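You operate a simulated robot arm through the tools that you are given. There is no shell and no other tool. Be economical: measure what you need, move in short steps, check, and stop when the job is done.

Carry out the task below with a simulated robot arm. There is one attempt and no reset: what you move stays moved.

## Task
Put the 17 mm socket from the top of the wooden work bench on top of the medium piston and the 12 mm socket on top of the large yellow box. Press the washer start button three times. Any order will do.

Only the result counts: the job must be done as asked and must still hold three seconds after the hand-in. Knocking over, shifting, dropping, spilling or breaking anything else fails it.

## Robot
A 6-joint arm with a two-finger gripper on a trunk, on a base that drives. Base frame: it is fixed to the floor where the robot stands at the start and does not move with it; the origin is under the middle of the robot, x ahead of it, y to its left, z up. Readings come in cm, degrees, newtons and seconds.
With the tool pointing down near the work surface it reaches from about 20 to 46 cm from the robot's upright axis, wherever it stands. Its first joint turns from -115.0 to 115.0 degrees. Places, roughly: washer start button [-650, 200, 90]. Payload 2.1 kg.
The tool frame sits at the grasp point between the pads (the TCP): z along the fingers, y along the line on which they close. The tips reach 2 cm beyond it. Largest opening 10 cm; the body of the gripper starts 6.3 cm behind the TCP.
Orientation is told as [roll, pitch, yaw] about the base's x, y, z axes, in that order, counted from this pose: with the fingers straight down and closing along the base's y, the tool's x points along the base's -x, its y along +y and its z along -z.

## Interface
- The arm moves only by the tool jog_arm. Its argument "series" is one flat list of numbers, 7 for each row, row after row: the shift along the tool's x, y, z in cm, then the turn, a rotation vector about the tool's x, y, z in degrees, then the opening, from 0 (shut) to 1 (fully open). In form: [x, y, z, rx, ry, rz, hand, x, y, z, rx, ry, rz, hand, ...]. A call has 1 to 20 rows; each row shifts and turns the commanded pose from where the row before left it, along the tool's axes as they then stand. A row lasts 0.2 s, in which the tool goes at most 5 cm and 8.6 degrees; a call with a longer step from one row to the next is refused whole, and so is a gripper value outside its range. Where a pose cannot be reached the arm comes as near as it can. A force on the tool above 40 N (or 10 N above the force at the start of the call, whichever is more), or a blocked arm, ends the call early, and 0.2 s more pass. The fingers move at their own pace (about 15.3 cm/s each) and stop on an object; they squeeze with about 36 N. The grip force told is the motor's: it shows also when the fingers shut on nothing. Time passes only in rows, and 0.2 s behind the last, so rows that do not move let the fingers close. It gives the time, the measured TCP pose, the force on the tool (base axes), the opening and the grip force at its end, in the units of the frame above (readings bear some noise), with the torque about the TCP (base axes, N m) and any sound that the robot's microphone picked up.
- Cameras (640 x 400 px; columns grow to the right, rows downward): "scene" is now at [0.43, 15.42, 165]; the picture's right is [0.21, -0.98, 0.00], its down [-0.85, -0.19, -0.49] and it looks along [0.48, 0.10, -0.87] (base axes); focal length 259 px, centre (320, 200). "wrist" rides on the gripper at [7, -1.9, -9.9] in the tool frame; the picture's right is [0.26, 0.97, 0.00], its down [-0.75, 0.20, -0.63] and it looks along [-0.61, 0.16, 0.78] (tool axes); focal length 230 px, centre (320, 200). There is no depth. A picture from a camera that has moved, and an enlarged one, comes with that camera's place and axes in the base frame and with its lens.
- capture(camera): a new picture of that camera. The clock stands still meanwhile.
- lift_body(by): slides the trunk up (or, below 0, down) by that many cm; the arm and the scene camera ride with it, the base frame stays. It gives what a move gives, with no picture.
- steer(legs): drives the robot by 1 to 6 legs, each [ahead, turn to the left] in cm and degrees, along the robot's own axes; the way and the turn of a leg run together, so that a leg with both is an arc; at most 150 cm and 180 degrees a leg. The arm and the cameras ride along, it lands a little off, and it stops where it bumps. It gives what a move gives.
- head_to(pan, tilt): turns the head with the scene camera to pan (to the left, within 155 degrees either way) and tilt (down, from -29 to 69), counted from straight ahead of the robot. It gives what a move gives.
- close_up(camera, box): a new picture of the part [left, top, right, bottom] of that camera's present view, enlarged. The clock stands still meanwhile.
- finish_job(): hands the job in; it is judged then, once.

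Go step by step. Nothing tells you exact positions but the pictures and the camera data: compare them with the known pose of the tool, close in by small moves and look again before you grip or let go. The budget is 165 turns and 120 pictures, counting those below and the enlarged ones. Unless the task says otherwise, let go and move clear before handing in, and close with one line.

The tools are called as a command line: name --argument value ..., lists and objects as JSON in quotes. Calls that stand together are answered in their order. jog_arm: Moves the arm, as the interface text tells. Its arguments: {"type":"object","properties":{"series":{"type":"array","items":{"type":"number"}}},"required":["series"]} The other tools are called the same way: lift_body (by) slides the trunk up or down; steer (legs) drives the base; head_to (pan, tilt) turns the head that bears the scene camera; capture (camera) takes a picture; close_up (camera, box) takes an enlarged picture of a part of a camera's view; finish_job () hands the job in.

At the start:

```text
time_s: 0.0
ee_pos: [30.13, 14.19, 111.08]
tcp_rot: [0.0, -0.1, 0.0]
contact_force: [0.3, -0.5, 0.5]
moment: [-0.01, 0.02, 0.02]
finger_gap: 10.02
grasp_force: 0.1
trunk travel left (down, up): [-87.5, 11.5]
robot x, y, heading: [-0.11, -0.22, 0.1]
head pan, tilt: [12.3, 60.5]
```

scene: 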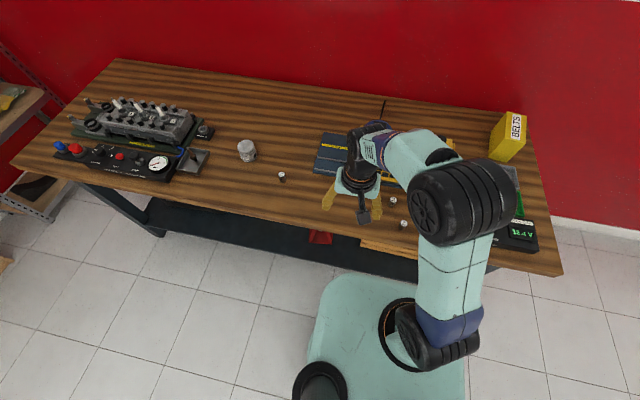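
wrist: 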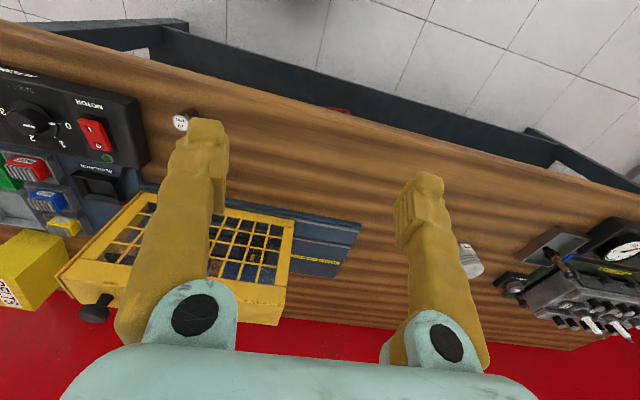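

I see a work bench ahead with several small sockets, a piston-like item and a yellow BELTS box. I'll enlarge the pictures to identify the objects.

close_up --camera "scene" --box '[220, 100, 420, 240]'

close_up --camera "scene" --box '[0, 40, 220, 220]'

close_up --camera "wrist" --box '[0, 60, 320, 340]'

```text
2.86 times, centred on (320, 170) of scene
camera zoom: at [0.43, 15.42, 165.0], right [0.21, -0.98, 0.0], down [-0.85, -0.19, -0.49], along [0.48, 0.1, -0.87], focal length 739 px, centre (320, 286)
```

zoom: 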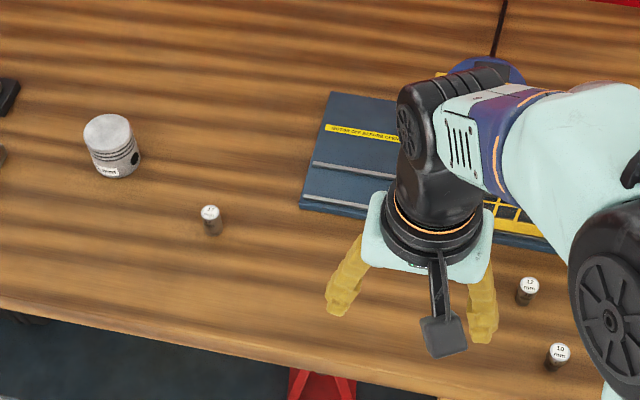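

```text
2.22 times, centred on (110, 130) of scene
camera zoom: at [0.43, 15.42, 165.0], right [0.21, -0.98, 0.0], down [-0.85, -0.19, -0.49], along [0.48, 0.1, -0.87], focal length 575 px, centre (787, 356)
```

zoom: 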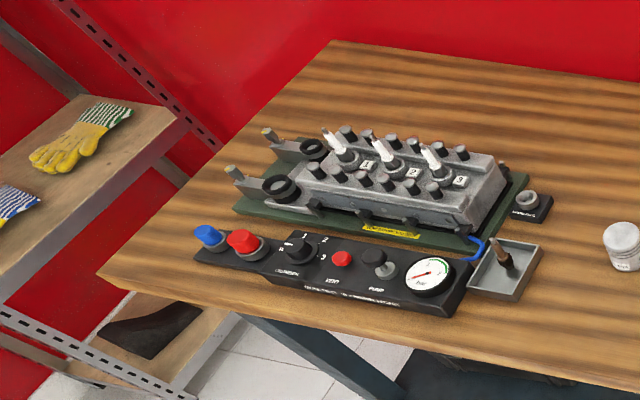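

```text
1.43 times, centred on (160, 200) of wrist
camera zoom: at [23.18, 12.36, 121.05], right [-0.26, 0.97, 0.0], down [0.75, 0.2, 0.63], along [0.61, 0.16, -0.78], focal length 329 px, centre (549, 200)
```

zoom: 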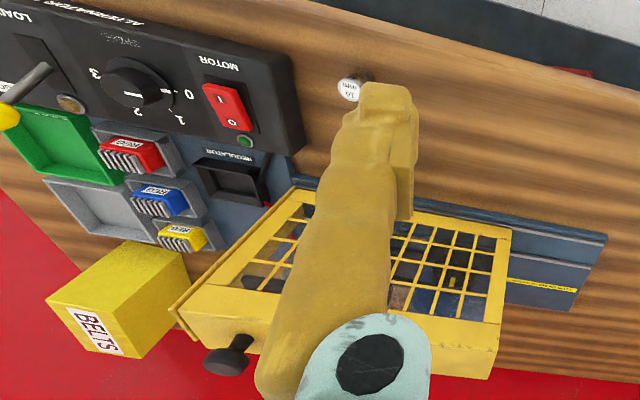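

Sockets: 12 mm and 10 mm on the right, one unread near the piston. I'll zoom in to read labels.

close_up --camera "scene" --box '[232, 130, 296, 190]'

close_up --camera "scene" --box '[380, 180, 420, 240]'

head_to --pan 90 --tilt 30

capture --camera "scene"

head_to --pan 150 --tilt 25

capture --camera "scene"

head_to --pan -140 --tilt 25

capture --camera "scene"

head_to --pan -60 --tilt 40

capture --camera "scene"

```text
6.67 times, centred on (264, 160) of scene
camera zoom: at [0.43, 15.42, 165.0], right [0.21, -0.98, 0.0], down [-0.85, -0.19, -0.49], along [0.48, 0.1, -0.87], focal length 1725 px, centre (693, 467)
```

zoom: 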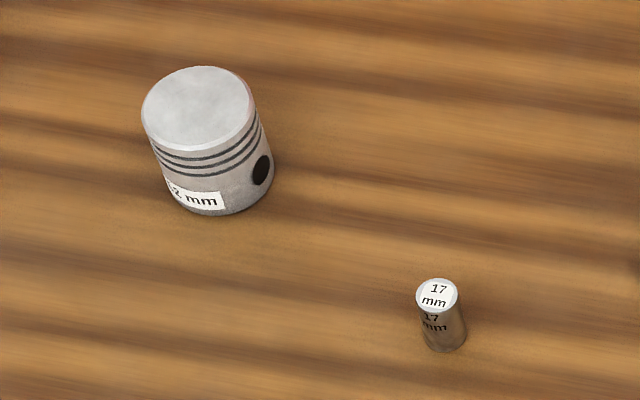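

```text
6.67 times, centred on (400, 210) of scene
camera zoom: at [0.43, 15.42, 165.0], right [0.21, -0.98, 0.0], down [-0.85, -0.19, -0.49], along [0.48, 0.1, -0.87], focal length 1725 px, centre (-213, 133)
```

zoom: 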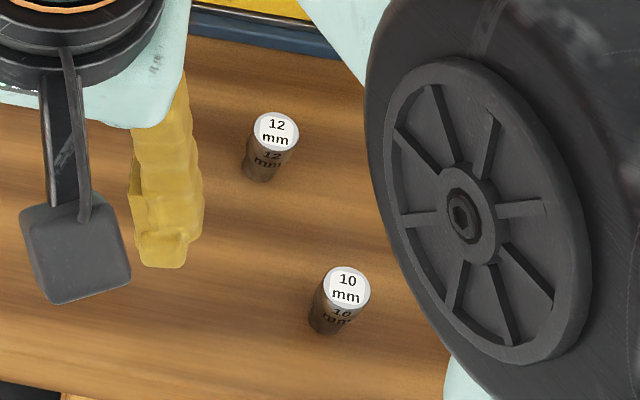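

```text
time_s: 1.5
ee_pos: [30.16, 14.12, 111.32]
tcp_rot: [-0.1, -0.1, 0.0]
contact_force: [0.0, -1.1, -0.1]
moment: [-0.03, -0.01, -0.01]
finger_gap: 10.03
grasp_force: 0.0
trunk travel left (down, up): [-87.5, 11.5]
robot x, y, heading: [0.11, -0.01, -0.2]
head pan, tilt: [90.0, 30.0]
```

```text
112 pictures are left
camera scene: at [-6.04, 23.08, 169.26], right [1.0, 0.0, 0.0], down [0.0, -0.5, -0.87], along [0.0, 0.87, -0.5], focal length 259 px, centre (320, 200)
```

scene: 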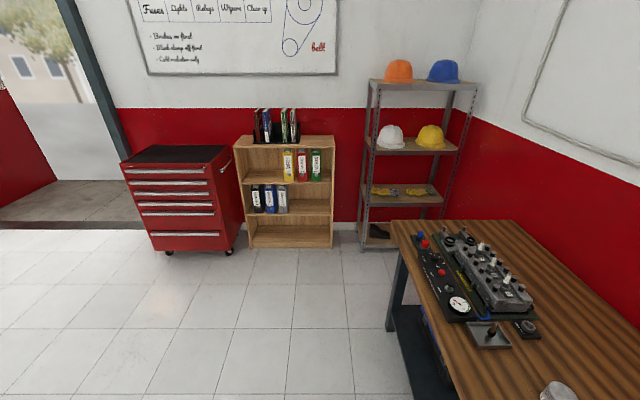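

```text
time_s: 2.8
ee_pos: [30.14, 14.22, 111.19]
tcp_rot: [0.0, 0.1, 0.0]
contact_force: [-0.6, 0.0, 0.4]
moment: [0.01, -0.01, -0.05]
finger_gap: 9.98
grasp_force: 0.0
trunk travel left (down, up): [-87.5, 11.5]
robot x, y, heading: [-0.23, 0.19, -0.1]
head pan, tilt: [150.0, 25.0]
```

```text
111 pictures are left
camera scene: at [-14.02, 18.65, 170.06], right [0.5, 0.87, 0.0], down [0.37, -0.21, -0.91], along [-0.78, 0.45, -0.42], focal length 259 px, centre (320, 200)
```

scene: 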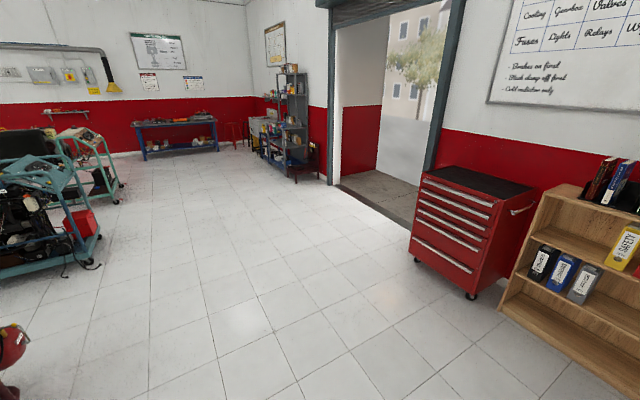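

```text
time_s: 6.8
ee_pos: [30.2, 14.21, 111.15]
tcp_rot: [-0.1, 0.1, 0.0]
contact_force: [-0.3, 0.6, 0.0]
moment: [-0.01, 0.04, 0.01]
finger_gap: 10.01
grasp_force: 0.0
trunk travel left (down, up): [-87.5, 11.5]
robot x, y, heading: [-0.62, -0.19, -0.1]
head pan, tilt: [-140.0, 25.0]
```

```text
110 pictures are left
camera scene: at [-13.1, 8.1, 170.06], right [-0.64, 0.77, 0.0], down [0.32, 0.27, -0.91], along [-0.69, -0.58, -0.42], focal length 259 px, centre (320, 200)
```

scene: 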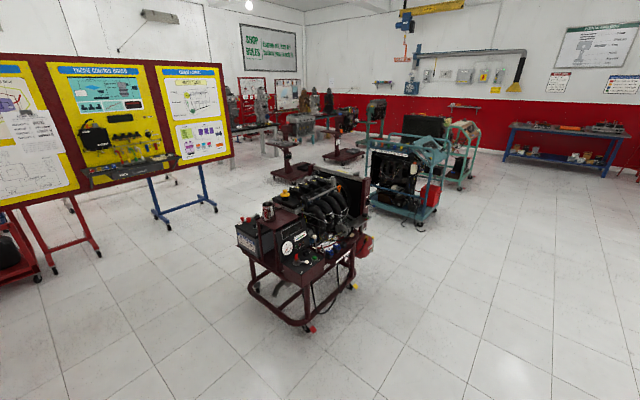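

```text
time_s: 8.3
ee_pos: [30.17, 14.09, 111.28]
tcp_rot: [0.0, 0.0, -0.1]
contact_force: [-0.5, 0.2, -0.1]
moment: [0.0, -0.01, 0.01]
finger_gap: 10.02
grasp_force: 0.2
trunk travel left (down, up): [-87.5, 11.5]
robot x, y, heading: [-0.24, -0.17, 0.2]
head pan, tilt: [-60.0, 40.0]
```

```text
109 pictures are left
camera scene: at [-1.81, 6.65, 167.73], right [-0.87, -0.5, 0.0], down [-0.32, 0.56, -0.77], along [0.38, -0.66, -0.64], focal length 259 px, centre (320, 200)
```

scene: 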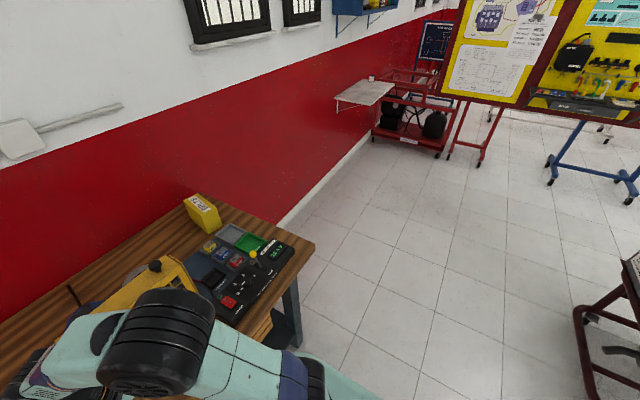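

Label text is re-rendered in zooms, so I can inspect distant areas. I'll look at the washer area and other surfaces for pistons and yellow boxes.

head_to --pan 155 --tilt 15

close_up --camera "scene" --box '[300, 100, 420, 180]'

close_up --camera "scene" --box '[140, 100, 300, 200]'

head_to --pan 30 --tilt 60

close_up --camera "scene" --box '[0, 0, 640, 400]'

```text
time_s: 11.4
ee_pos: [30.16, 14.15, 111.12]
tcp_rot: [0.1, 0.0, 0.0]
contact_force: [-0.2, 0.0, -0.5]
moment: [-0.01, 0.03, 0.01]
finger_gap: 10.01
grasp_force: 0.0
trunk travel left (down, up): [-87.5, 11.5]
robot x, y, heading: [-0.0, -0.43, -0.1]
head pan, tilt: [154.7, 15.0]
```

```text
5.00 times, centred on (360, 140) of scene
camera zoom: at [-14.49, 18.02, 171.68], right [0.43, 0.9, 0.0], down [0.23, -0.11, -0.97], along [-0.87, 0.41, -0.26], focal length 1294 px, centre (120, 500)
```

zoom: 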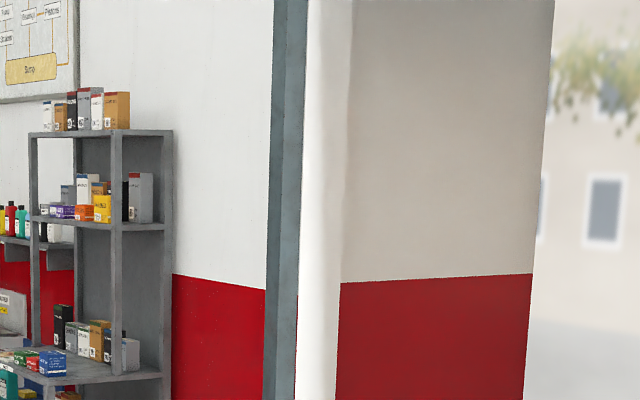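

```text
4.00 times, centred on (220, 150) of scene
camera zoom: at [-14.49, 18.02, 171.68], right [0.43, 0.9, 0.0], down [0.23, -0.11, -0.97], along [-0.87, 0.41, -0.26], focal length 1035 px, centre (720, 400)
```

zoom: 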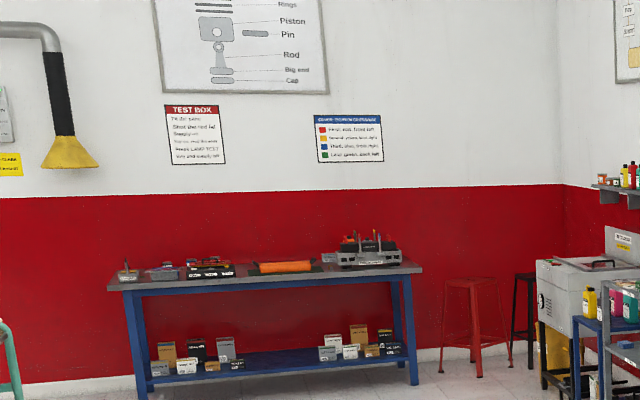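

```text
time_s: 13.4
ee_pos: [30.09, 14.06, 111.21]
tcp_rot: [0.1, 0.0, 0.0]
contact_force: [-1.1, 0.1, -0.7]
moment: [-0.02, 0.0, 0.03]
finger_gap: 10.0
grasp_force: 0.2
trunk travel left (down, up): [-87.5, 11.5]
robot x, y, heading: [0.22, -0.49, -0.2]
head pan, tilt: [30.0, 60.0]
```

```text
1.00 times, centred on (320, 200) of scene (not enlarged: the box is as wide or as high as the picture)
camera zoom: at [-0.28, 17.37, 165.05], right [0.5, -0.87, 0.0], down [-0.75, -0.43, -0.5], along [0.43, 0.25, -0.87], focal length 259 px, centre (320, 200)
```

zoom: 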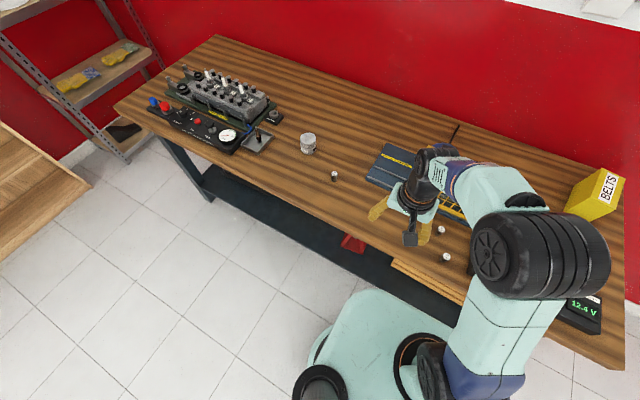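

The washer stands in the far corner. I'll look further for other pistons and yellow boxes.

head_to --pan 155 --tilt 15

close_up --camera "scene" --box '[265, 125, 345, 175]'

close_up --camera "scene" --box '[265, 160, 345, 210]'

close_up --camera "scene" --box '[160, 155, 250, 205]'

head_to --pan -140 --tilt 15

close_up --camera "scene" --box '[200, 110, 360, 210]'

close_up --camera "scene" --box '[340, 110, 500, 210]'

head_to --pan 90 --tilt 30

close_up --camera "scene" --box '[220, 50, 480, 250]'

close_up --camera "scene" --box '[380, 220, 640, 400]'

```text
time_s: 15.5
ee_pos: [30.23, 14.18, 111.12]
tcp_rot: [0.1, 0.0, 0.0]
contact_force: [-0.2, 0.8, -0.2]
moment: [0.0, 0.0, 0.0]
finger_gap: 10.0
grasp_force: 0.0
trunk travel left (down, up): [-87.5, 11.5]
robot x, y, heading: [-0.08, 0.4, 0.2]
head pan, tilt: [154.7, 15.0]
```

```text
8.00 times, centred on (305, 150) of scene
camera zoom: at [-14.49, 18.03, 171.68], right [0.43, 0.9, 0.0], down [0.23, -0.11, -0.97], along [-0.87, 0.41, -0.26], focal length 2070 px, centre (440, 600)
```

zoom: 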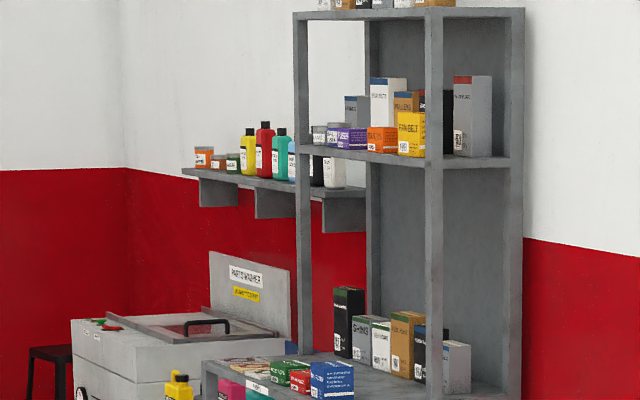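

```text
8.00 times, centred on (305, 185) of scene
camera zoom: at [-14.49, 18.03, 171.68], right [0.43, 0.9, 0.0], down [0.23, -0.11, -0.97], along [-0.87, 0.41, -0.26], focal length 2070 px, centre (440, 320)
```

zoom: 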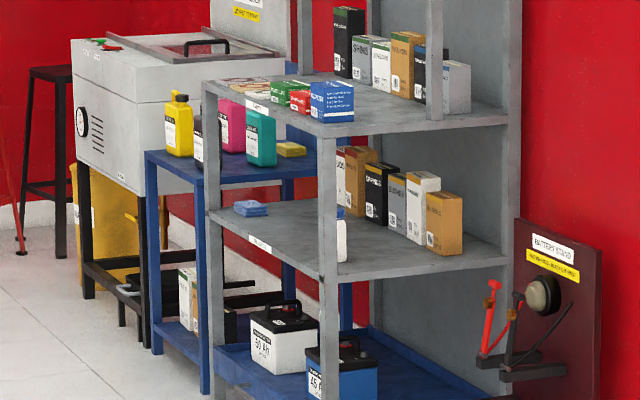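

```text
7.11 times, centred on (205, 180) of scene
camera zoom: at [-14.49, 18.03, 171.68], right [0.43, 0.9, 0.0], down [0.23, -0.11, -0.97], along [-0.87, 0.41, -0.26], focal length 1840 px, centre (1138, 342)
```

zoom: 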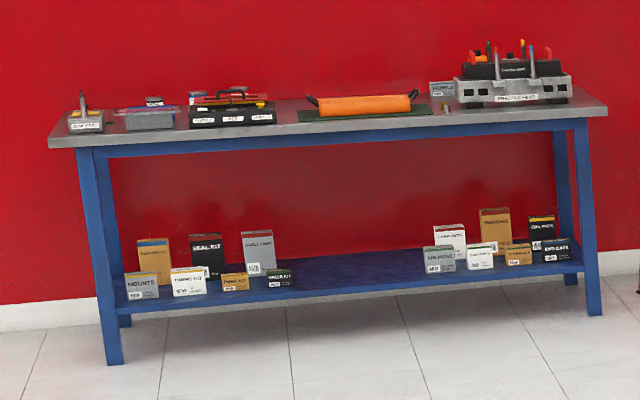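

```text
time_s: 19.5
ee_pos: [30.19, 14.31, 111.18]
tcp_rot: [0.0, 0.0, 0.0]
contact_force: [0.1, -0.5, 0.8]
moment: [0.0, -0.01, 0.04]
finger_gap: 10.0
grasp_force: 0.1
trunk travel left (down, up): [-87.5, 11.5]
robot x, y, heading: [-0.07, 0.07, 0.1]
head pan, tilt: [-140.0, 15.0]
```

```text
4.00 times, centred on (280, 160) of scene
camera zoom: at [-13.2, 8.02, 171.68], right [-0.64, 0.77, 0.0], down [0.2, 0.17, -0.97], along [-0.74, -0.62, -0.26], focal length 1035 px, centre (480, 360)
```

zoom: 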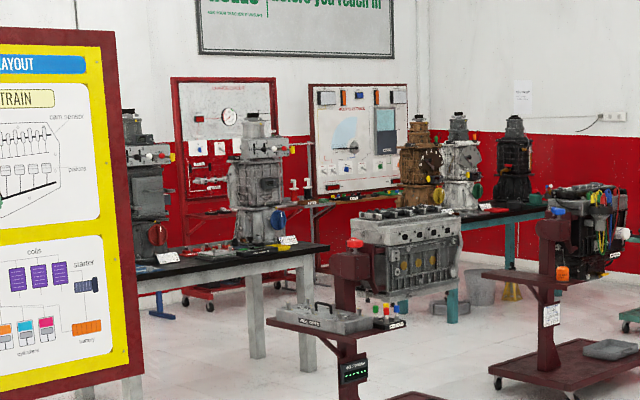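

```text
4.00 times, centred on (420, 160) of scene
camera zoom: at [-13.2, 8.02, 171.68], right [-0.64, 0.77, 0.0], down [0.2, 0.17, -0.97], along [-0.74, -0.62, -0.26], focal length 1035 px, centre (-80, 360)
```

zoom: 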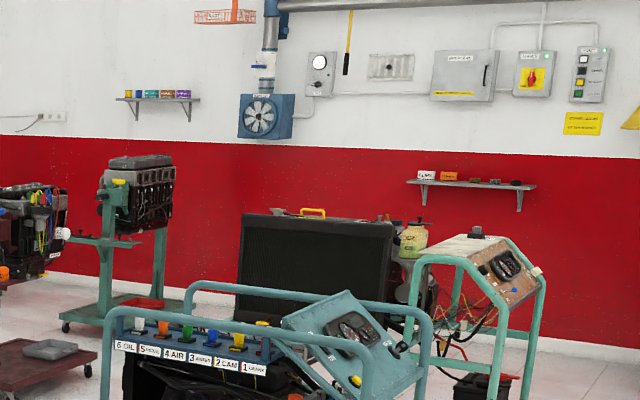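

```text
time_s: 22.8
ee_pos: [30.18, 14.17, 111.16]
tcp_rot: [0.0, 0.0, 0.1]
contact_force: [0.0, -0.1, 0.6]
moment: [0.0, -0.01, 0.01]
finger_gap: 10.02
grasp_force: 0.1
trunk travel left (down, up): [-87.5, 11.5]
robot x, y, heading: [0.24, -0.19, -0.1]
head pan, tilt: [90.0, 30.0]
```

```text
2.00 times, centred on (350, 150) of scene
camera zoom: at [-6.04, 23.07, 169.26], right [1.0, 0.0, 0.0], down [0.0, -0.5, -0.87], along [0.0, 0.87, -0.5], focal length 518 px, centre (260, 300)
```

zoom: 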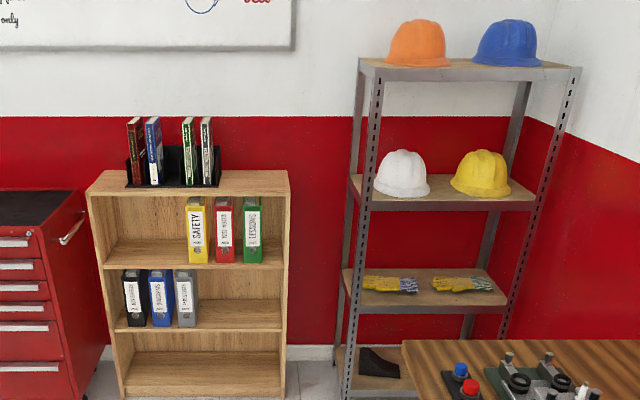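

```text
2.22 times, centred on (510, 310) of scene
camera zoom: at [-6.04, 23.07, 169.26], right [1.0, 0.0, 0.0], down [0.0, -0.5, -0.87], along [0.0, 0.87, -0.5], focal length 575 px, centre (-102, -44)
```

zoom: 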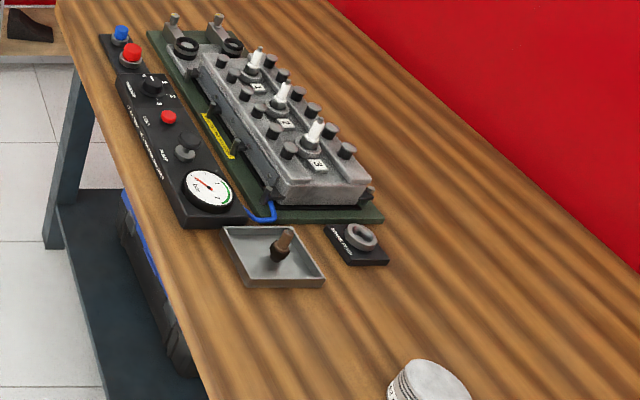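

No other pistons found yet. I'll back up to see the bench's lower shelf.

steer --legs '[[-120, 0]]'

head_to --pan 0 --tilt 30

capture --camera "scene"

```text
time_s: 28.9
ee_pos: [-90.55, 14.25, 111.21]
tcp_rot: [0.0, 0.0, -0.3]
contact_force: [0.0, -0.2, -0.1]
moment: [-0.01, 0.03, 0.01]
finger_gap: 10.0
grasp_force: 0.1
trunk travel left (down, up): [-87.5, 11.5]
robot x, y, heading: [-121.05, 0.38, -0.3]
head pan, tilt: [90.0, 30.0]
```

```text
time_s: 30.6
ee_pos: [-90.71, 14.3, 111.1]
tcp_rot: [0.0, 0.0, -0.2]
contact_force: [-0.6, -0.4, 0.3]
moment: [0.0, -0.01, 0.03]
finger_gap: 10.0
grasp_force: 0.1
trunk travel left (down, up): [-87.5, 11.5]
robot x, y, heading: [-120.99, 0.47, 0.0]
head pan, tilt: [0.0, 30.0]
```

```text
98 pictures are left
camera scene: at [-117.87, 14.28, 169.26], right [0.0, -1.0, 0.0], down [-0.5, 0.0, -0.87], along [0.87, 0.0, -0.5], focal length 259 px, centre (320, 200)
```

scene: 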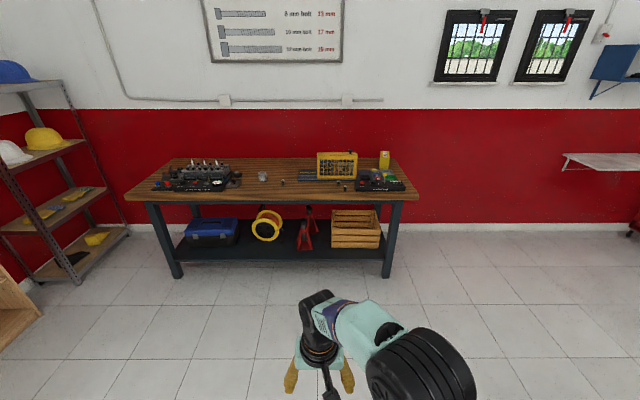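

close_up --camera "scene" --box '[120, 140, 280, 260]'

close_up --camera "scene" --box '[270, 145, 420, 255]'

head_to --pan -40 --tilt 15

capture --camera "scene"

```text
3.33 times, centred on (200, 200) of scene
camera zoom: at [-117.87, 14.28, 169.26], right [0.0, -1.0, 0.0], down [-0.5, 0.0, -0.87], along [0.87, 0.0, -0.5], focal length 862 px, centre (720, 200)
```

zoom: 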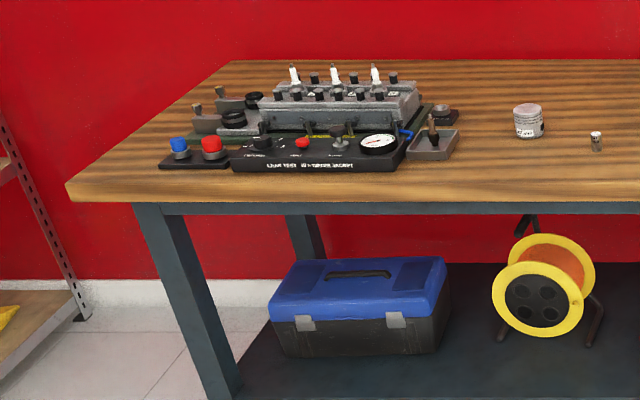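

```text
3.64 times, centred on (345, 200) of scene
camera zoom: at [-117.87, 14.28, 169.26], right [0.0, -1.0, 0.0], down [-0.5, 0.0, -0.87], along [0.87, 0.0, -0.5], focal length 941 px, centre (229, 200)
```

zoom: 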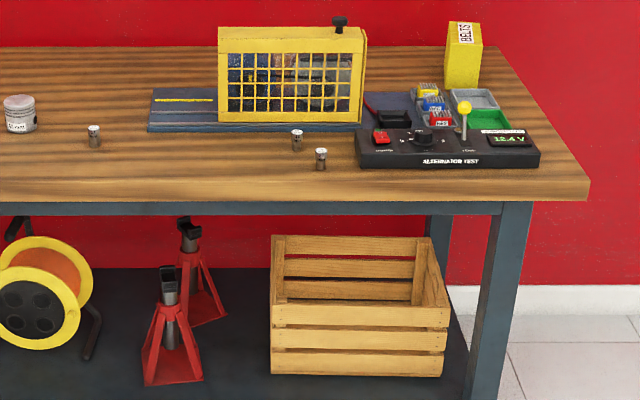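

```text
time_s: 31.6
ee_pos: [-90.68, 14.22, 111.11]
tcp_rot: [-0.1, 0.0, -0.1]
contact_force: [-0.4, 0.1, 0.3]
moment: [0.01, 0.02, -0.01]
finger_gap: 10.01
grasp_force: 0.0
trunk travel left (down, up): [-87.5, 11.5]
robot x, y, heading: [-120.99, 0.25, -0.3]
head pan, tilt: [-40.0, 15.0]
```

```text
95 pictures are left
camera scene: at [-119.77, 8.29, 171.68], right [-0.65, -0.76, 0.0], down [-0.2, 0.17, -0.97], along [0.74, -0.62, -0.26], focal length 259 px, centre (320, 200)
```

scene: 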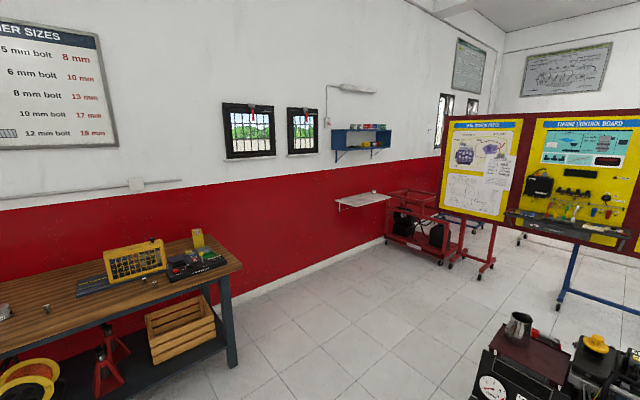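

No other pistons on this bench. I'll head towards the washer, pressing it first, and look at other surfaces on the way.

steer --legs '[[0, 160], [150, 0], [100, 0]]'

head_to --pan 0 --tilt 15

capture --camera "scene"

head_to --pan 80 --tilt 15

capture --camera "scene"

```text
time_s: 50.5
ee_pos: [-390.78, 77.98, 111.13]
tcp_rot: [0.0, 0.1, 160.9]
contact_force: [0.4, -0.1, 0.4]
moment: [0.0, -0.02, 0.01]
finger_gap: 10.0
grasp_force: 0.1
trunk travel left (down, up): [-87.5, 11.5]
robot x, y, heading: [-357.81, 81.33, 160.8]
head pan, tilt: [-40.0, 15.0]
```

```text
time_s: 51.6
ee_pos: [-390.89, 77.9, 111.17]
tcp_rot: [-0.1, 0.0, 160.9]
contact_force: [-0.1, -1.3, 0.2]
moment: [0.01, -0.05, -0.01]
finger_gap: 10.03
grasp_force: 0.1
trunk travel left (down, up): [-87.5, 11.5]
robot x, y, heading: [-357.78, 81.19, 160.9]
head pan, tilt: [0.0, 15.0]
```

```text
94 pictures are left
camera scene: at [-365.51, 69.28, 171.68], right [0.33, 0.94, 0.0], down [0.24, -0.08, -0.97], along [-0.91, 0.32, -0.26], focal length 259 px, centre (320, 200)
```

scene: 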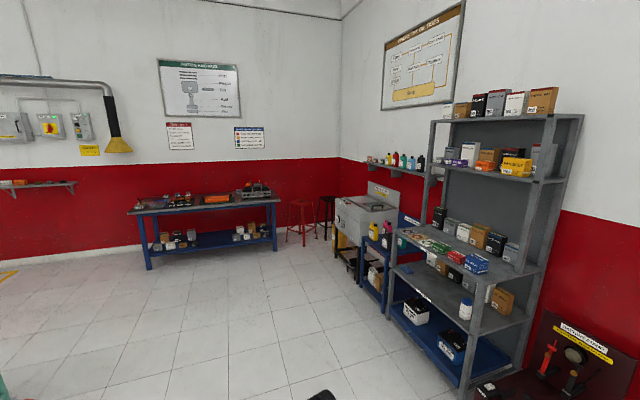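

```text
time_s: 53.1
ee_pos: [-390.92, 77.86, 111.17]
tcp_rot: [0.0, 0.1, 161.0]
contact_force: [0.4, -0.5, 0.0]
moment: [0.0, 0.0, 0.01]
finger_gap: 10.01
grasp_force: 0.1
trunk travel left (down, up): [-87.5, 11.5]
robot x, y, heading: [-357.79, 81.24, 161.0]
head pan, tilt: [80.0, 15.0]
```

```text
93 pictures are left
camera scene: at [-361.26, 58.06, 171.68], right [-0.87, 0.49, 0.0], down [0.13, 0.23, -0.97], along [-0.47, -0.84, -0.26], focal length 259 px, centre (320, 200)
```

scene: 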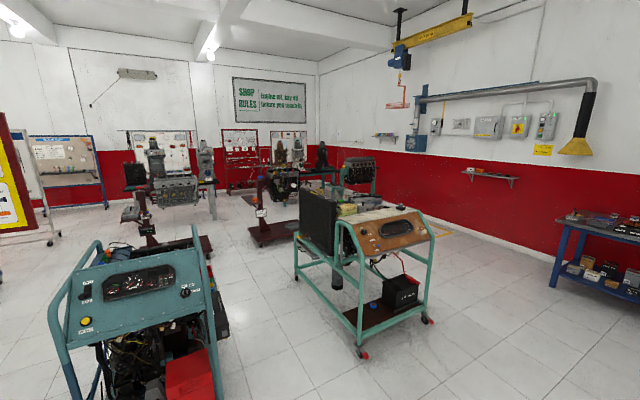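

I'll zoom on the gray shelf, the washer and the blue bench.

head_to --pan -15 --tilt 15

close_up --camera "scene" --box '[340, 70, 500, 190]'

close_up --camera "scene" --box '[250, 160, 450, 290]'

close_up --camera "scene" --box '[50, 170, 220, 280]'

close_up --camera "scene" --box '[255, 140, 355, 210]'

```text
time_s: 54.8
ee_pos: [-390.87, 77.82, 111.2]
tcp_rot: [0.0, 0.1, 160.9]
contact_force: [0.4, 0.1, -0.6]
moment: [-0.02, 0.01, 0.02]
finger_gap: 10.02
grasp_force: 0.3
trunk travel left (down, up): [-87.5, 11.5]
robot x, y, heading: [-357.67, 81.43, 161.0]
head pan, tilt: [-15.0, 15.0]
```

```text
3.33 times, centred on (420, 130) of scene
camera zoom: at [-364.44, 71.44, 171.68], right [0.56, 0.83, 0.0], down [0.21, -0.14, -0.97], along [-0.8, 0.54, -0.26], focal length 862 px, centre (-13, 433)
```

zoom: 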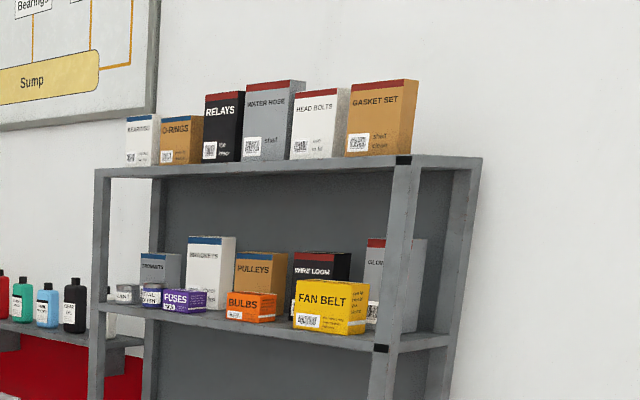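

```text
3.08 times, centred on (350, 225) of scene
camera zoom: at [-364.44, 71.44, 171.68], right [0.56, 0.83, 0.0], down [0.21, -0.14, -0.97], along [-0.8, 0.54, -0.26], focal length 796 px, centre (228, 123)
```

zoom: 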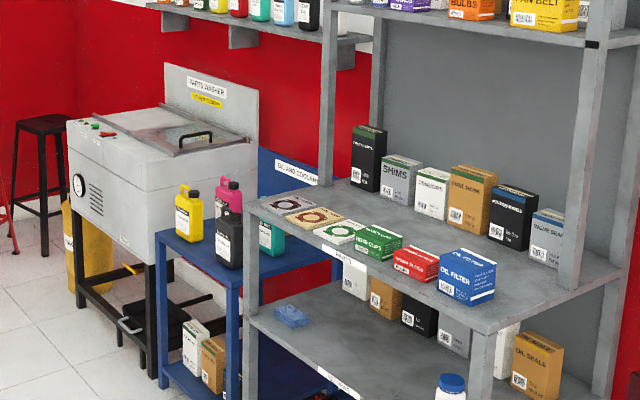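

```text
3.64 times, centred on (135, 225) of scene
camera zoom: at [-364.44, 71.44, 171.68], right [0.56, 0.83, 0.0], down [0.21, -0.14, -0.97], along [-0.8, 0.54, -0.26], focal length 941 px, centre (993, 109)
```

zoom: 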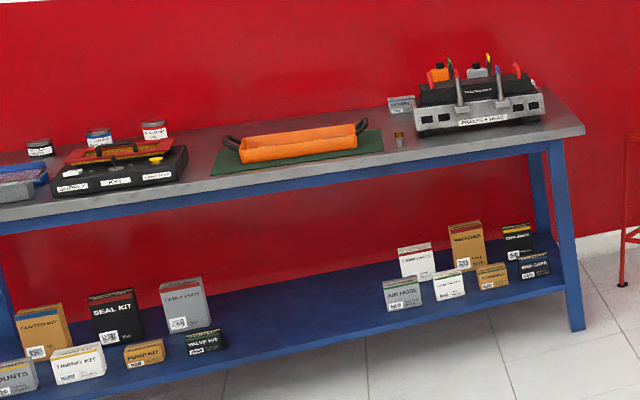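

```text
5.71 times, centred on (305, 175) of scene
camera zoom: at [-364.44, 71.44, 171.68], right [0.56, 0.83, 0.0], down [0.21, -0.14, -0.97], along [-0.8, 0.54, -0.26], focal length 1479 px, centre (406, 343)
```

zoom: 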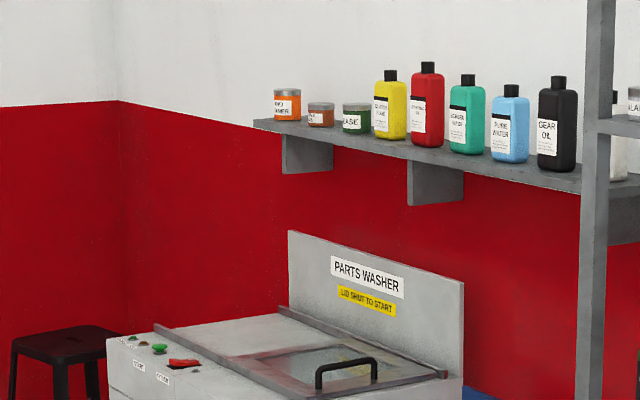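

I'll check the other work tables with zooms for pistons or a larger yellow box.

close_up --camera "scene" --box '[20, 175, 110, 235]'

head_to --pan 70 --tilt 15

close_up --camera "scene" --box '[140, 120, 290, 220]'

close_up --camera "scene" --box '[290, 120, 440, 220]'

head_to --pan 130 --tilt 15

capture --camera "scene"

```text
6.67 times, centred on (65, 205) of scene
camera zoom: at [-364.44, 71.44, 171.68], right [0.56, 0.83, 0.0], down [0.21, -0.14, -0.97], along [-0.8, 0.54, -0.26], focal length 1725 px, centre (2020, 167)
```

zoom: 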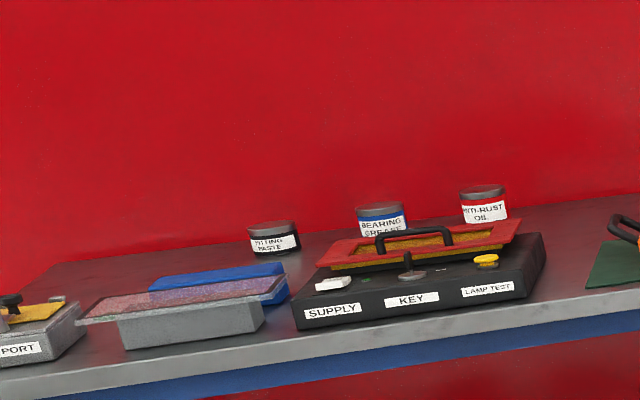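

```text
time_s: 56.4
ee_pos: [-390.86, 77.89, 111.23]
tcp_rot: [0.0, 0.1, 160.9]
contact_force: [-0.2, -0.1, -0.2]
moment: [0.01, -0.02, -0.01]
finger_gap: 9.96
grasp_force: 0.0
trunk travel left (down, up): [-87.5, 11.5]
robot x, y, heading: [-357.78, 81.34, 160.9]
head pan, tilt: [70.0, 15.0]
```

```text
4.00 times, centred on (215, 170) of scene
camera zoom: at [-362.61, 58.97, 171.68], right [-0.78, 0.63, 0.0], down [0.16, 0.2, -0.97], along [-0.61, -0.75, -0.26], focal length 1035 px, centre (740, 320)
```

zoom: 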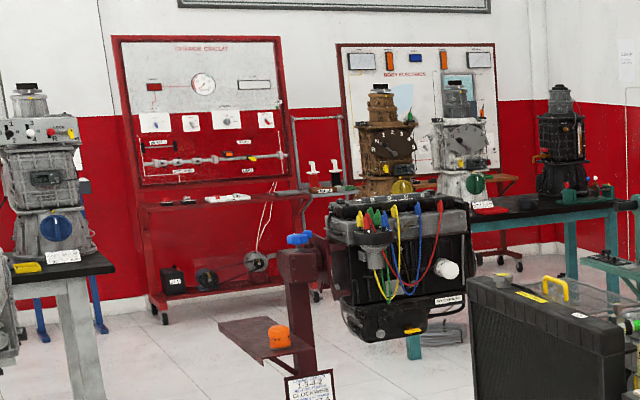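

```text
4.00 times, centred on (365, 170) of scene
camera zoom: at [-362.61, 58.97, 171.68], right [-0.78, 0.63, 0.0], down [0.16, 0.2, -0.97], along [-0.61, -0.75, -0.26], focal length 1035 px, centre (140, 320)
```

zoom: 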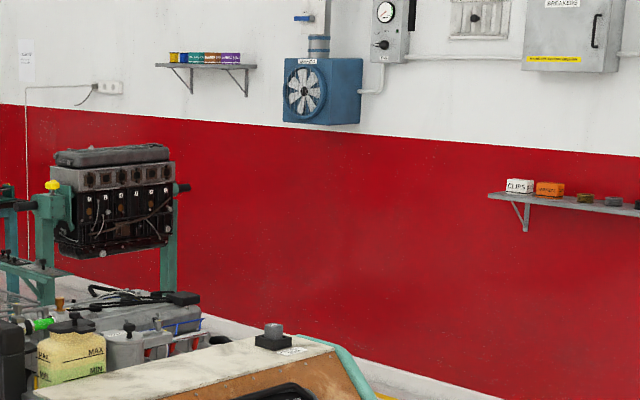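

```text
time_s: 57.7
ee_pos: [-390.81, 77.85, 111.12]
tcp_rot: [0.0, -0.1, 160.9]
contact_force: [0.3, -0.6, -0.4]
moment: [0.01, 0.01, -0.03]
finger_gap: 10.03
grasp_force: 0.0
trunk travel left (down, up): [-87.5, 11.5]
robot x, y, heading: [-357.48, 81.45, 160.9]
head pan, tilt: [130.0, 15.0]
```

```text
85 pictures are left
camera scene: at [-353.39, 57.48, 171.68], right [-0.93, -0.36, 0.0], down [-0.09, 0.24, -0.97], along [0.34, -0.9, -0.26], focal length 259 px, centre (320, 200)
```

scene: 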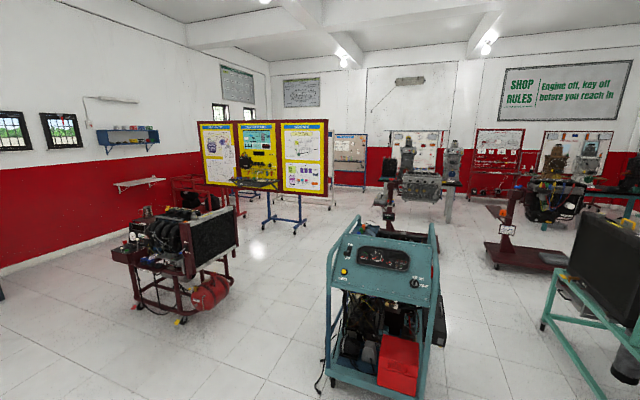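

Only one piston and one accessible yellow box (BELTS) so far. Washer buttons are at about (-642,196,90) on the front strip; I'll drive up in front of it, facing +y.

steer --legs '[[0, 13], [143, 0], [140, 0], [0, -83]]'

head_to --pan 0 --tilt 40

capture --camera "scene"

```text
time_s: 75.8
ee_pos: [-655.17, 143.33, 111.15]
tcp_rot: [-0.1, 0.0, 90.4]
contact_force: [0.1, 0.0, -1.0]
moment: [0.01, -0.03, -0.03]
finger_gap: 9.99
grasp_force: 0.0
trunk travel left (down, up): [-87.5, 11.5]
robot x, y, heading: [-640.72, 112.94, 90.2]
head pan, tilt: [130.0, 15.0]
```

```text
time_s: 78.0
ee_pos: [-655.0, 143.36, 111.26]
tcp_rot: [0.0, -0.1, 90.4]
contact_force: [-0.3, 0.2, 0.0]
moment: [0.01, 0.0, -0.04]
finger_gap: 10.0
grasp_force: 0.2
trunk travel left (down, up): [-87.5, 11.5]
robot x, y, heading: [-640.6, 112.92, 90.2]
head pan, tilt: [0.0, 40.0]
```

```text
84 pictures are left
camera scene: at [-654.91, 115.64, 167.73], right [1.0, 0.01, 0.0], down [0.0, -0.64, -0.77], along [0.0, 0.77, -0.64], focal length 259 px, centre (320, 200)
```

scene: 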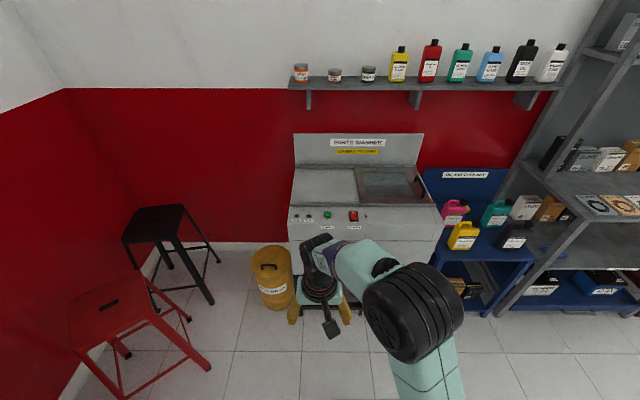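

close_up --camera "scene" --box '[280, 195, 380, 245]'

close_up --camera "scene" --box '[280, 130, 440, 230]'

```text
6.40 times, centred on (330, 220) of scene
camera zoom: at [-654.91, 115.64, 167.73], right [1.0, 0.01, 0.0], down [0.0, -0.64, -0.77], along [0.0, 0.77, -0.64], focal length 1656 px, centre (256, 72)
```

zoom: 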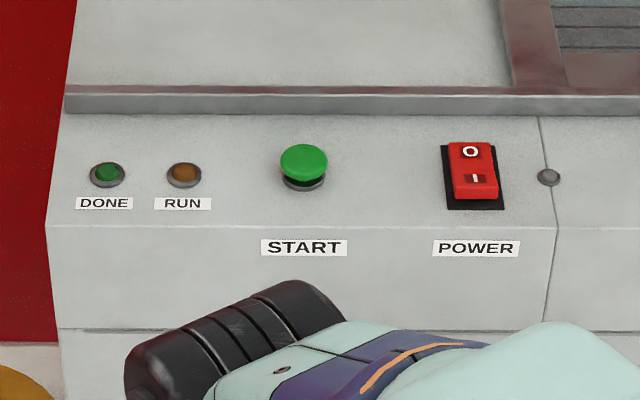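

```text
4.00 times, centred on (360, 180) of scene
camera zoom: at [-654.91, 115.64, 167.73], right [1.0, 0.01, 0.0], down [0.0, -0.64, -0.77], along [0.0, 0.77, -0.64], focal length 1035 px, centre (160, 280)
```

zoom: 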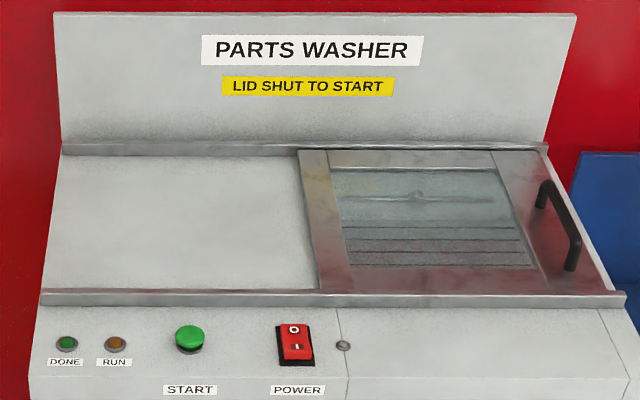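

Lid is shut and the green START button is at about (-652,199.5,90). I'll drive 45 cm closer and check with the wrist camera.

steer --legs '[[45, 0]]'

jog_arm --series '[0, 0, 0, 0, 0, 0, 0, 0, 0, 0, 0, 0, 0, 0, 0, 0, 0, 0, 0, 0, 0]'

capture --camera "wrist"

capture --camera "scene"

```text
time_s: 80.7
ee_pos: [-655.76, 187.65, 111.2]
tcp_rot: [0.0, -0.2, 90.8]
contact_force: [0.2, -0.8, -0.7]
moment: [0.02, -0.02, 0.0]
finger_gap: 9.99
grasp_force: 0.0
trunk travel left (down, up): [-87.5, 11.5]
robot x, y, heading: [-641.33, 157.88, 90.7]
head pan, tilt: [0.0, 40.0]
```

```text
time_s: 81.5
ee_pos: [-655.72, 187.84, 111.1]
tcp_rot: [0.0, 0.1, 90.8]
contact_force: [0.4, 0.7, 0.2]
moment: [0.0, 0.0, -0.03]
finger_gap: 0.0
grasp_force: 29.0
trunk travel left (down, up): [-87.5, 11.5]
robot x, y, heading: [-640.97, 157.53, 90.6]
head pan, tilt: [0.0, 40.0]
```

```text
81 pictures are left
camera wrist: at [-653.86, 180.92, 121.04], right [-0.96, -0.27, 0.0], down [-0.21, 0.75, 0.63], along [-0.17, 0.61, -0.78], focal length 230 px, centre (320, 200)
```

wrist: 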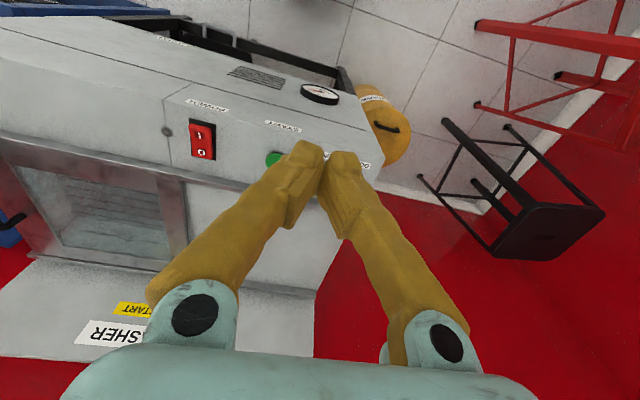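

```text
80 pictures are left
camera scene: at [-655.34, 160.17, 167.72], right [1.0, 0.01, 0.0], down [0.01, -0.64, -0.77], along [-0.01, 0.77, -0.64], focal length 259 px, centre (320, 200)
```

scene: 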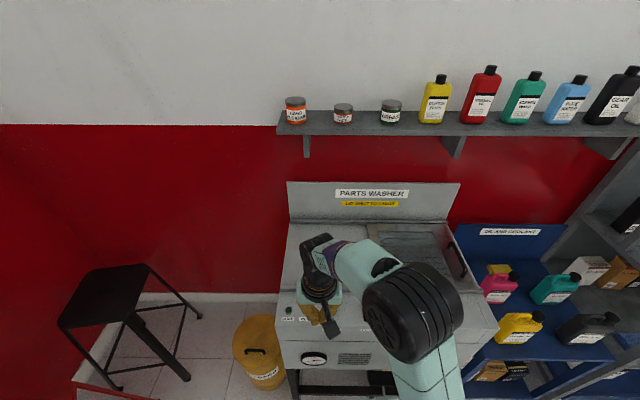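

Both views agree on the button at about (-651.6,199.4,90). I'll move the closed fingertips over it and stop slightly above.

jog_arm --series '[-2.9, -1, 0, 0, 0, 0, 0, -2.9, -1, 0, 0, 0, 0, 0, -2.9, -1, 0, 0, 0, 0, 0, -2.9, -1, 0, 0, 0, 0, 0, 0, 0, 4, 0, 0, 0, 0, 0, 0, 4, 0, 0, 0, 0, 0, 0, 4, 0, 0, 0, 0, 0, 0, 3, 0, 0, 0, 0, 0, 0, 0, 0, 0, 0, 0]'

close_up --camera "wrist" --box '[200, 60, 440, 220]'

```text
time_s: 83.5
ee_pos: [-651.92, 199.52, 96.13]
tcp_rot: [-0.1, 0.0, 90.8]
contact_force: [-0.6, -0.2, 0.1]
moment: [0.05, 0.02, -0.01]
finger_gap: 0.0
grasp_force: 29.4
trunk travel left (down, up): [-87.5, 11.5]
robot x, y, heading: [-641.29, 157.48, 91.1]
head pan, tilt: [0.0, 40.0]
```

```text
2.50 times, centred on (320, 140) of wrist
camera zoom: at [-649.96, 192.58, 106.05], right [-0.96, -0.27, 0.0], down [-0.21, 0.75, 0.63], along [-0.17, 0.61, -0.78], focal length 575 px, centre (320, 350)
```

zoom: 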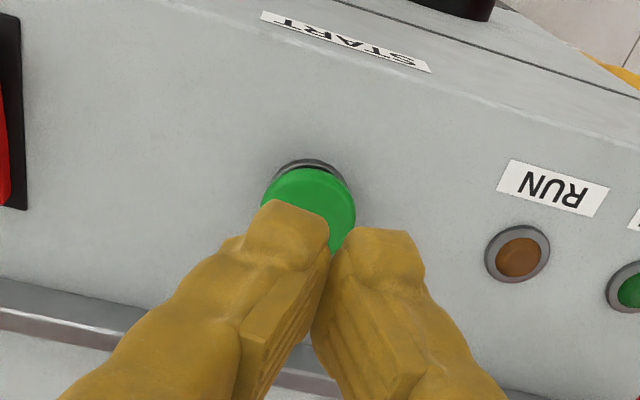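

Aligned over the button. Now pressing down in small steps to feel contact.

jog_arm --series '[0, -0.2, 1, 0, 0, 0, 0, 0, 0, 1, 0, 0, 0, 0, 0, 0, 0.5, 0, 0, 0, 0, 0, 0, 0.5, 0, 0, 0, 0]'

```text
time_s: 84.5
ee_pos: [-651.69, 199.55, 93.18]
tcp_rot: [0.0, 0.0, 90.8]
contact_force: [-0.3, 0.2, 0.3]
moment: [-0.01, -0.01, 0.0]
finger_gap: 0.0
grasp_force: 29.8
trunk travel left (down, up): [-87.5, 11.5]
robot x, y, heading: [-641.29, 157.82, 91.0]
head pan, tilt: [0.0, 40.0]
```

jog_arm --series '[0, 0, 0.3, 0, 0, 0, 0, 0, 0, 0.3, 0, 0, 0, 0, 0, 0, 0.3, 0, 0, 0, 0]'

close_up --camera "wrist" --box '[240, 80, 400, 180]'

```text
time_s: 85.2
ee_pos: [-651.66, 199.32, 92.33]
tcp_rot: [0.0, 0.0, 90.8]
contact_force: [0.5, 0.1, 0.4]
moment: [0.01, -0.01, 0.0]
finger_gap: 0.0
grasp_force: 29.8
trunk travel left (down, up): [-87.5, 11.5]
robot x, y, heading: [-641.34, 157.43, 90.9]
head pan, tilt: [0.0, 40.0]
```

```text
4.00 times, centred on (320, 130) of wrist
camera zoom: at [-649.79, 192.54, 102.14], right [-0.96, -0.27, 0.0], down [-0.21, 0.75, 0.63], along [-0.17, 0.61, -0.78], focal length 920 px, centre (320, 480)
```

zoom: 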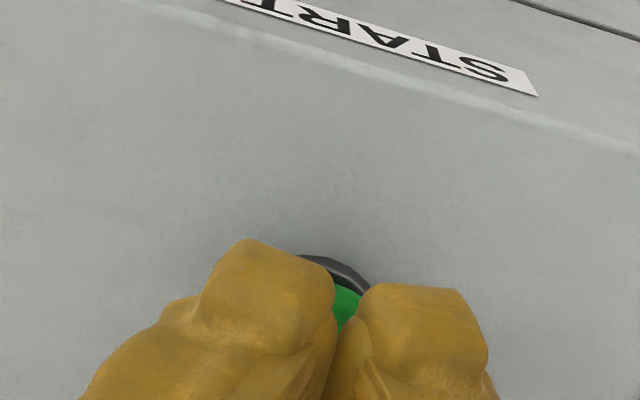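

No contact yet; continue down.

jog_arm --series '[0, 0, 0.2, 0, 0, 0, 0, 0, 0, 0.2, 0, 0, 0, 0, 0, 0, 0.2, 0, 0, 0, 0]'

```text
time_s: 86.0
ee_pos: [-651.69, 199.45, 91.66]
tcp_rot: [0.0, -0.1, 90.9]
contact_force: [-0.8, -0.1, -0.4]
moment: [-0.02, -0.01, 0.05]
finger_gap: 0.01
grasp_force: 29.8
trunk travel left (down, up): [-87.5, 11.5]
robot x, y, heading: [-640.88, 157.83, 90.7]
head pan, tilt: [0.0, 40.0]
```

jog_arm --series '[0, 0, 0.2, 0, 0, 0, 0, 0, 0, 0.2, 0, 0, 0, 0]'

close_up --camera "wrist" --box '[240, 80, 400, 180]'

```text
time_s: 86.7
ee_pos: [-651.75, 199.41, 91.31]
tcp_rot: [0.1, -0.1, 90.7]
contact_force: [-0.5, 0.0, 0.0]
moment: [-0.02, -0.03, -0.02]
finger_gap: 0.01
grasp_force: 29.4
trunk travel left (down, up): [-87.5, 11.5]
robot x, y, heading: [-641.17, 158.08, 90.7]
head pan, tilt: [0.0, 40.0]
```

```text
4.00 times, centred on (320, 130) of wrist
camera zoom: at [-649.81, 192.56, 101.16], right [-0.96, -0.27, 0.0], down [-0.21, 0.75, 0.63], along [-0.17, 0.61, -0.78], focal length 920 px, centre (320, 480)
```

zoom: 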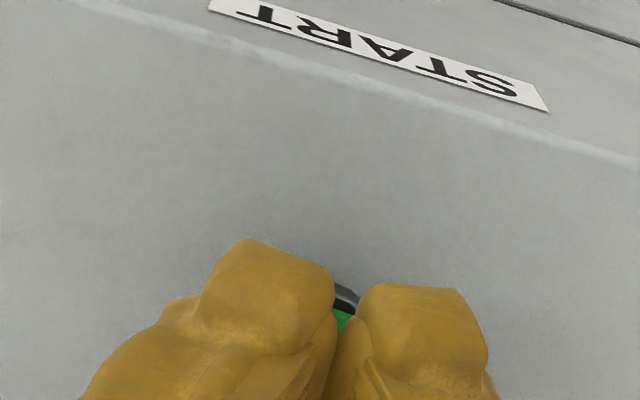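

jog_arm --series '[0, 0, 0.2, 0, 0, 0, 0, 0, 0, 0.2, 0, 0, 0, 0, 0, 0, 0.2, 0, 0, 0, 0]'

```text
time_s: 87.5
ee_pos: [-651.79, 199.45, 90.73]
tcp_rot: [0.0, 0.0, 90.7]
contact_force: [-0.1, -0.4, 0.9]
moment: [-0.02, 0.0, -0.01]
finger_gap: 0.0
grasp_force: 29.4
trunk travel left (down, up): [-87.5, 11.5]
robot x, y, heading: [-641.14, 158.0, 91.0]
head pan, tilt: [0.0, 40.0]
```

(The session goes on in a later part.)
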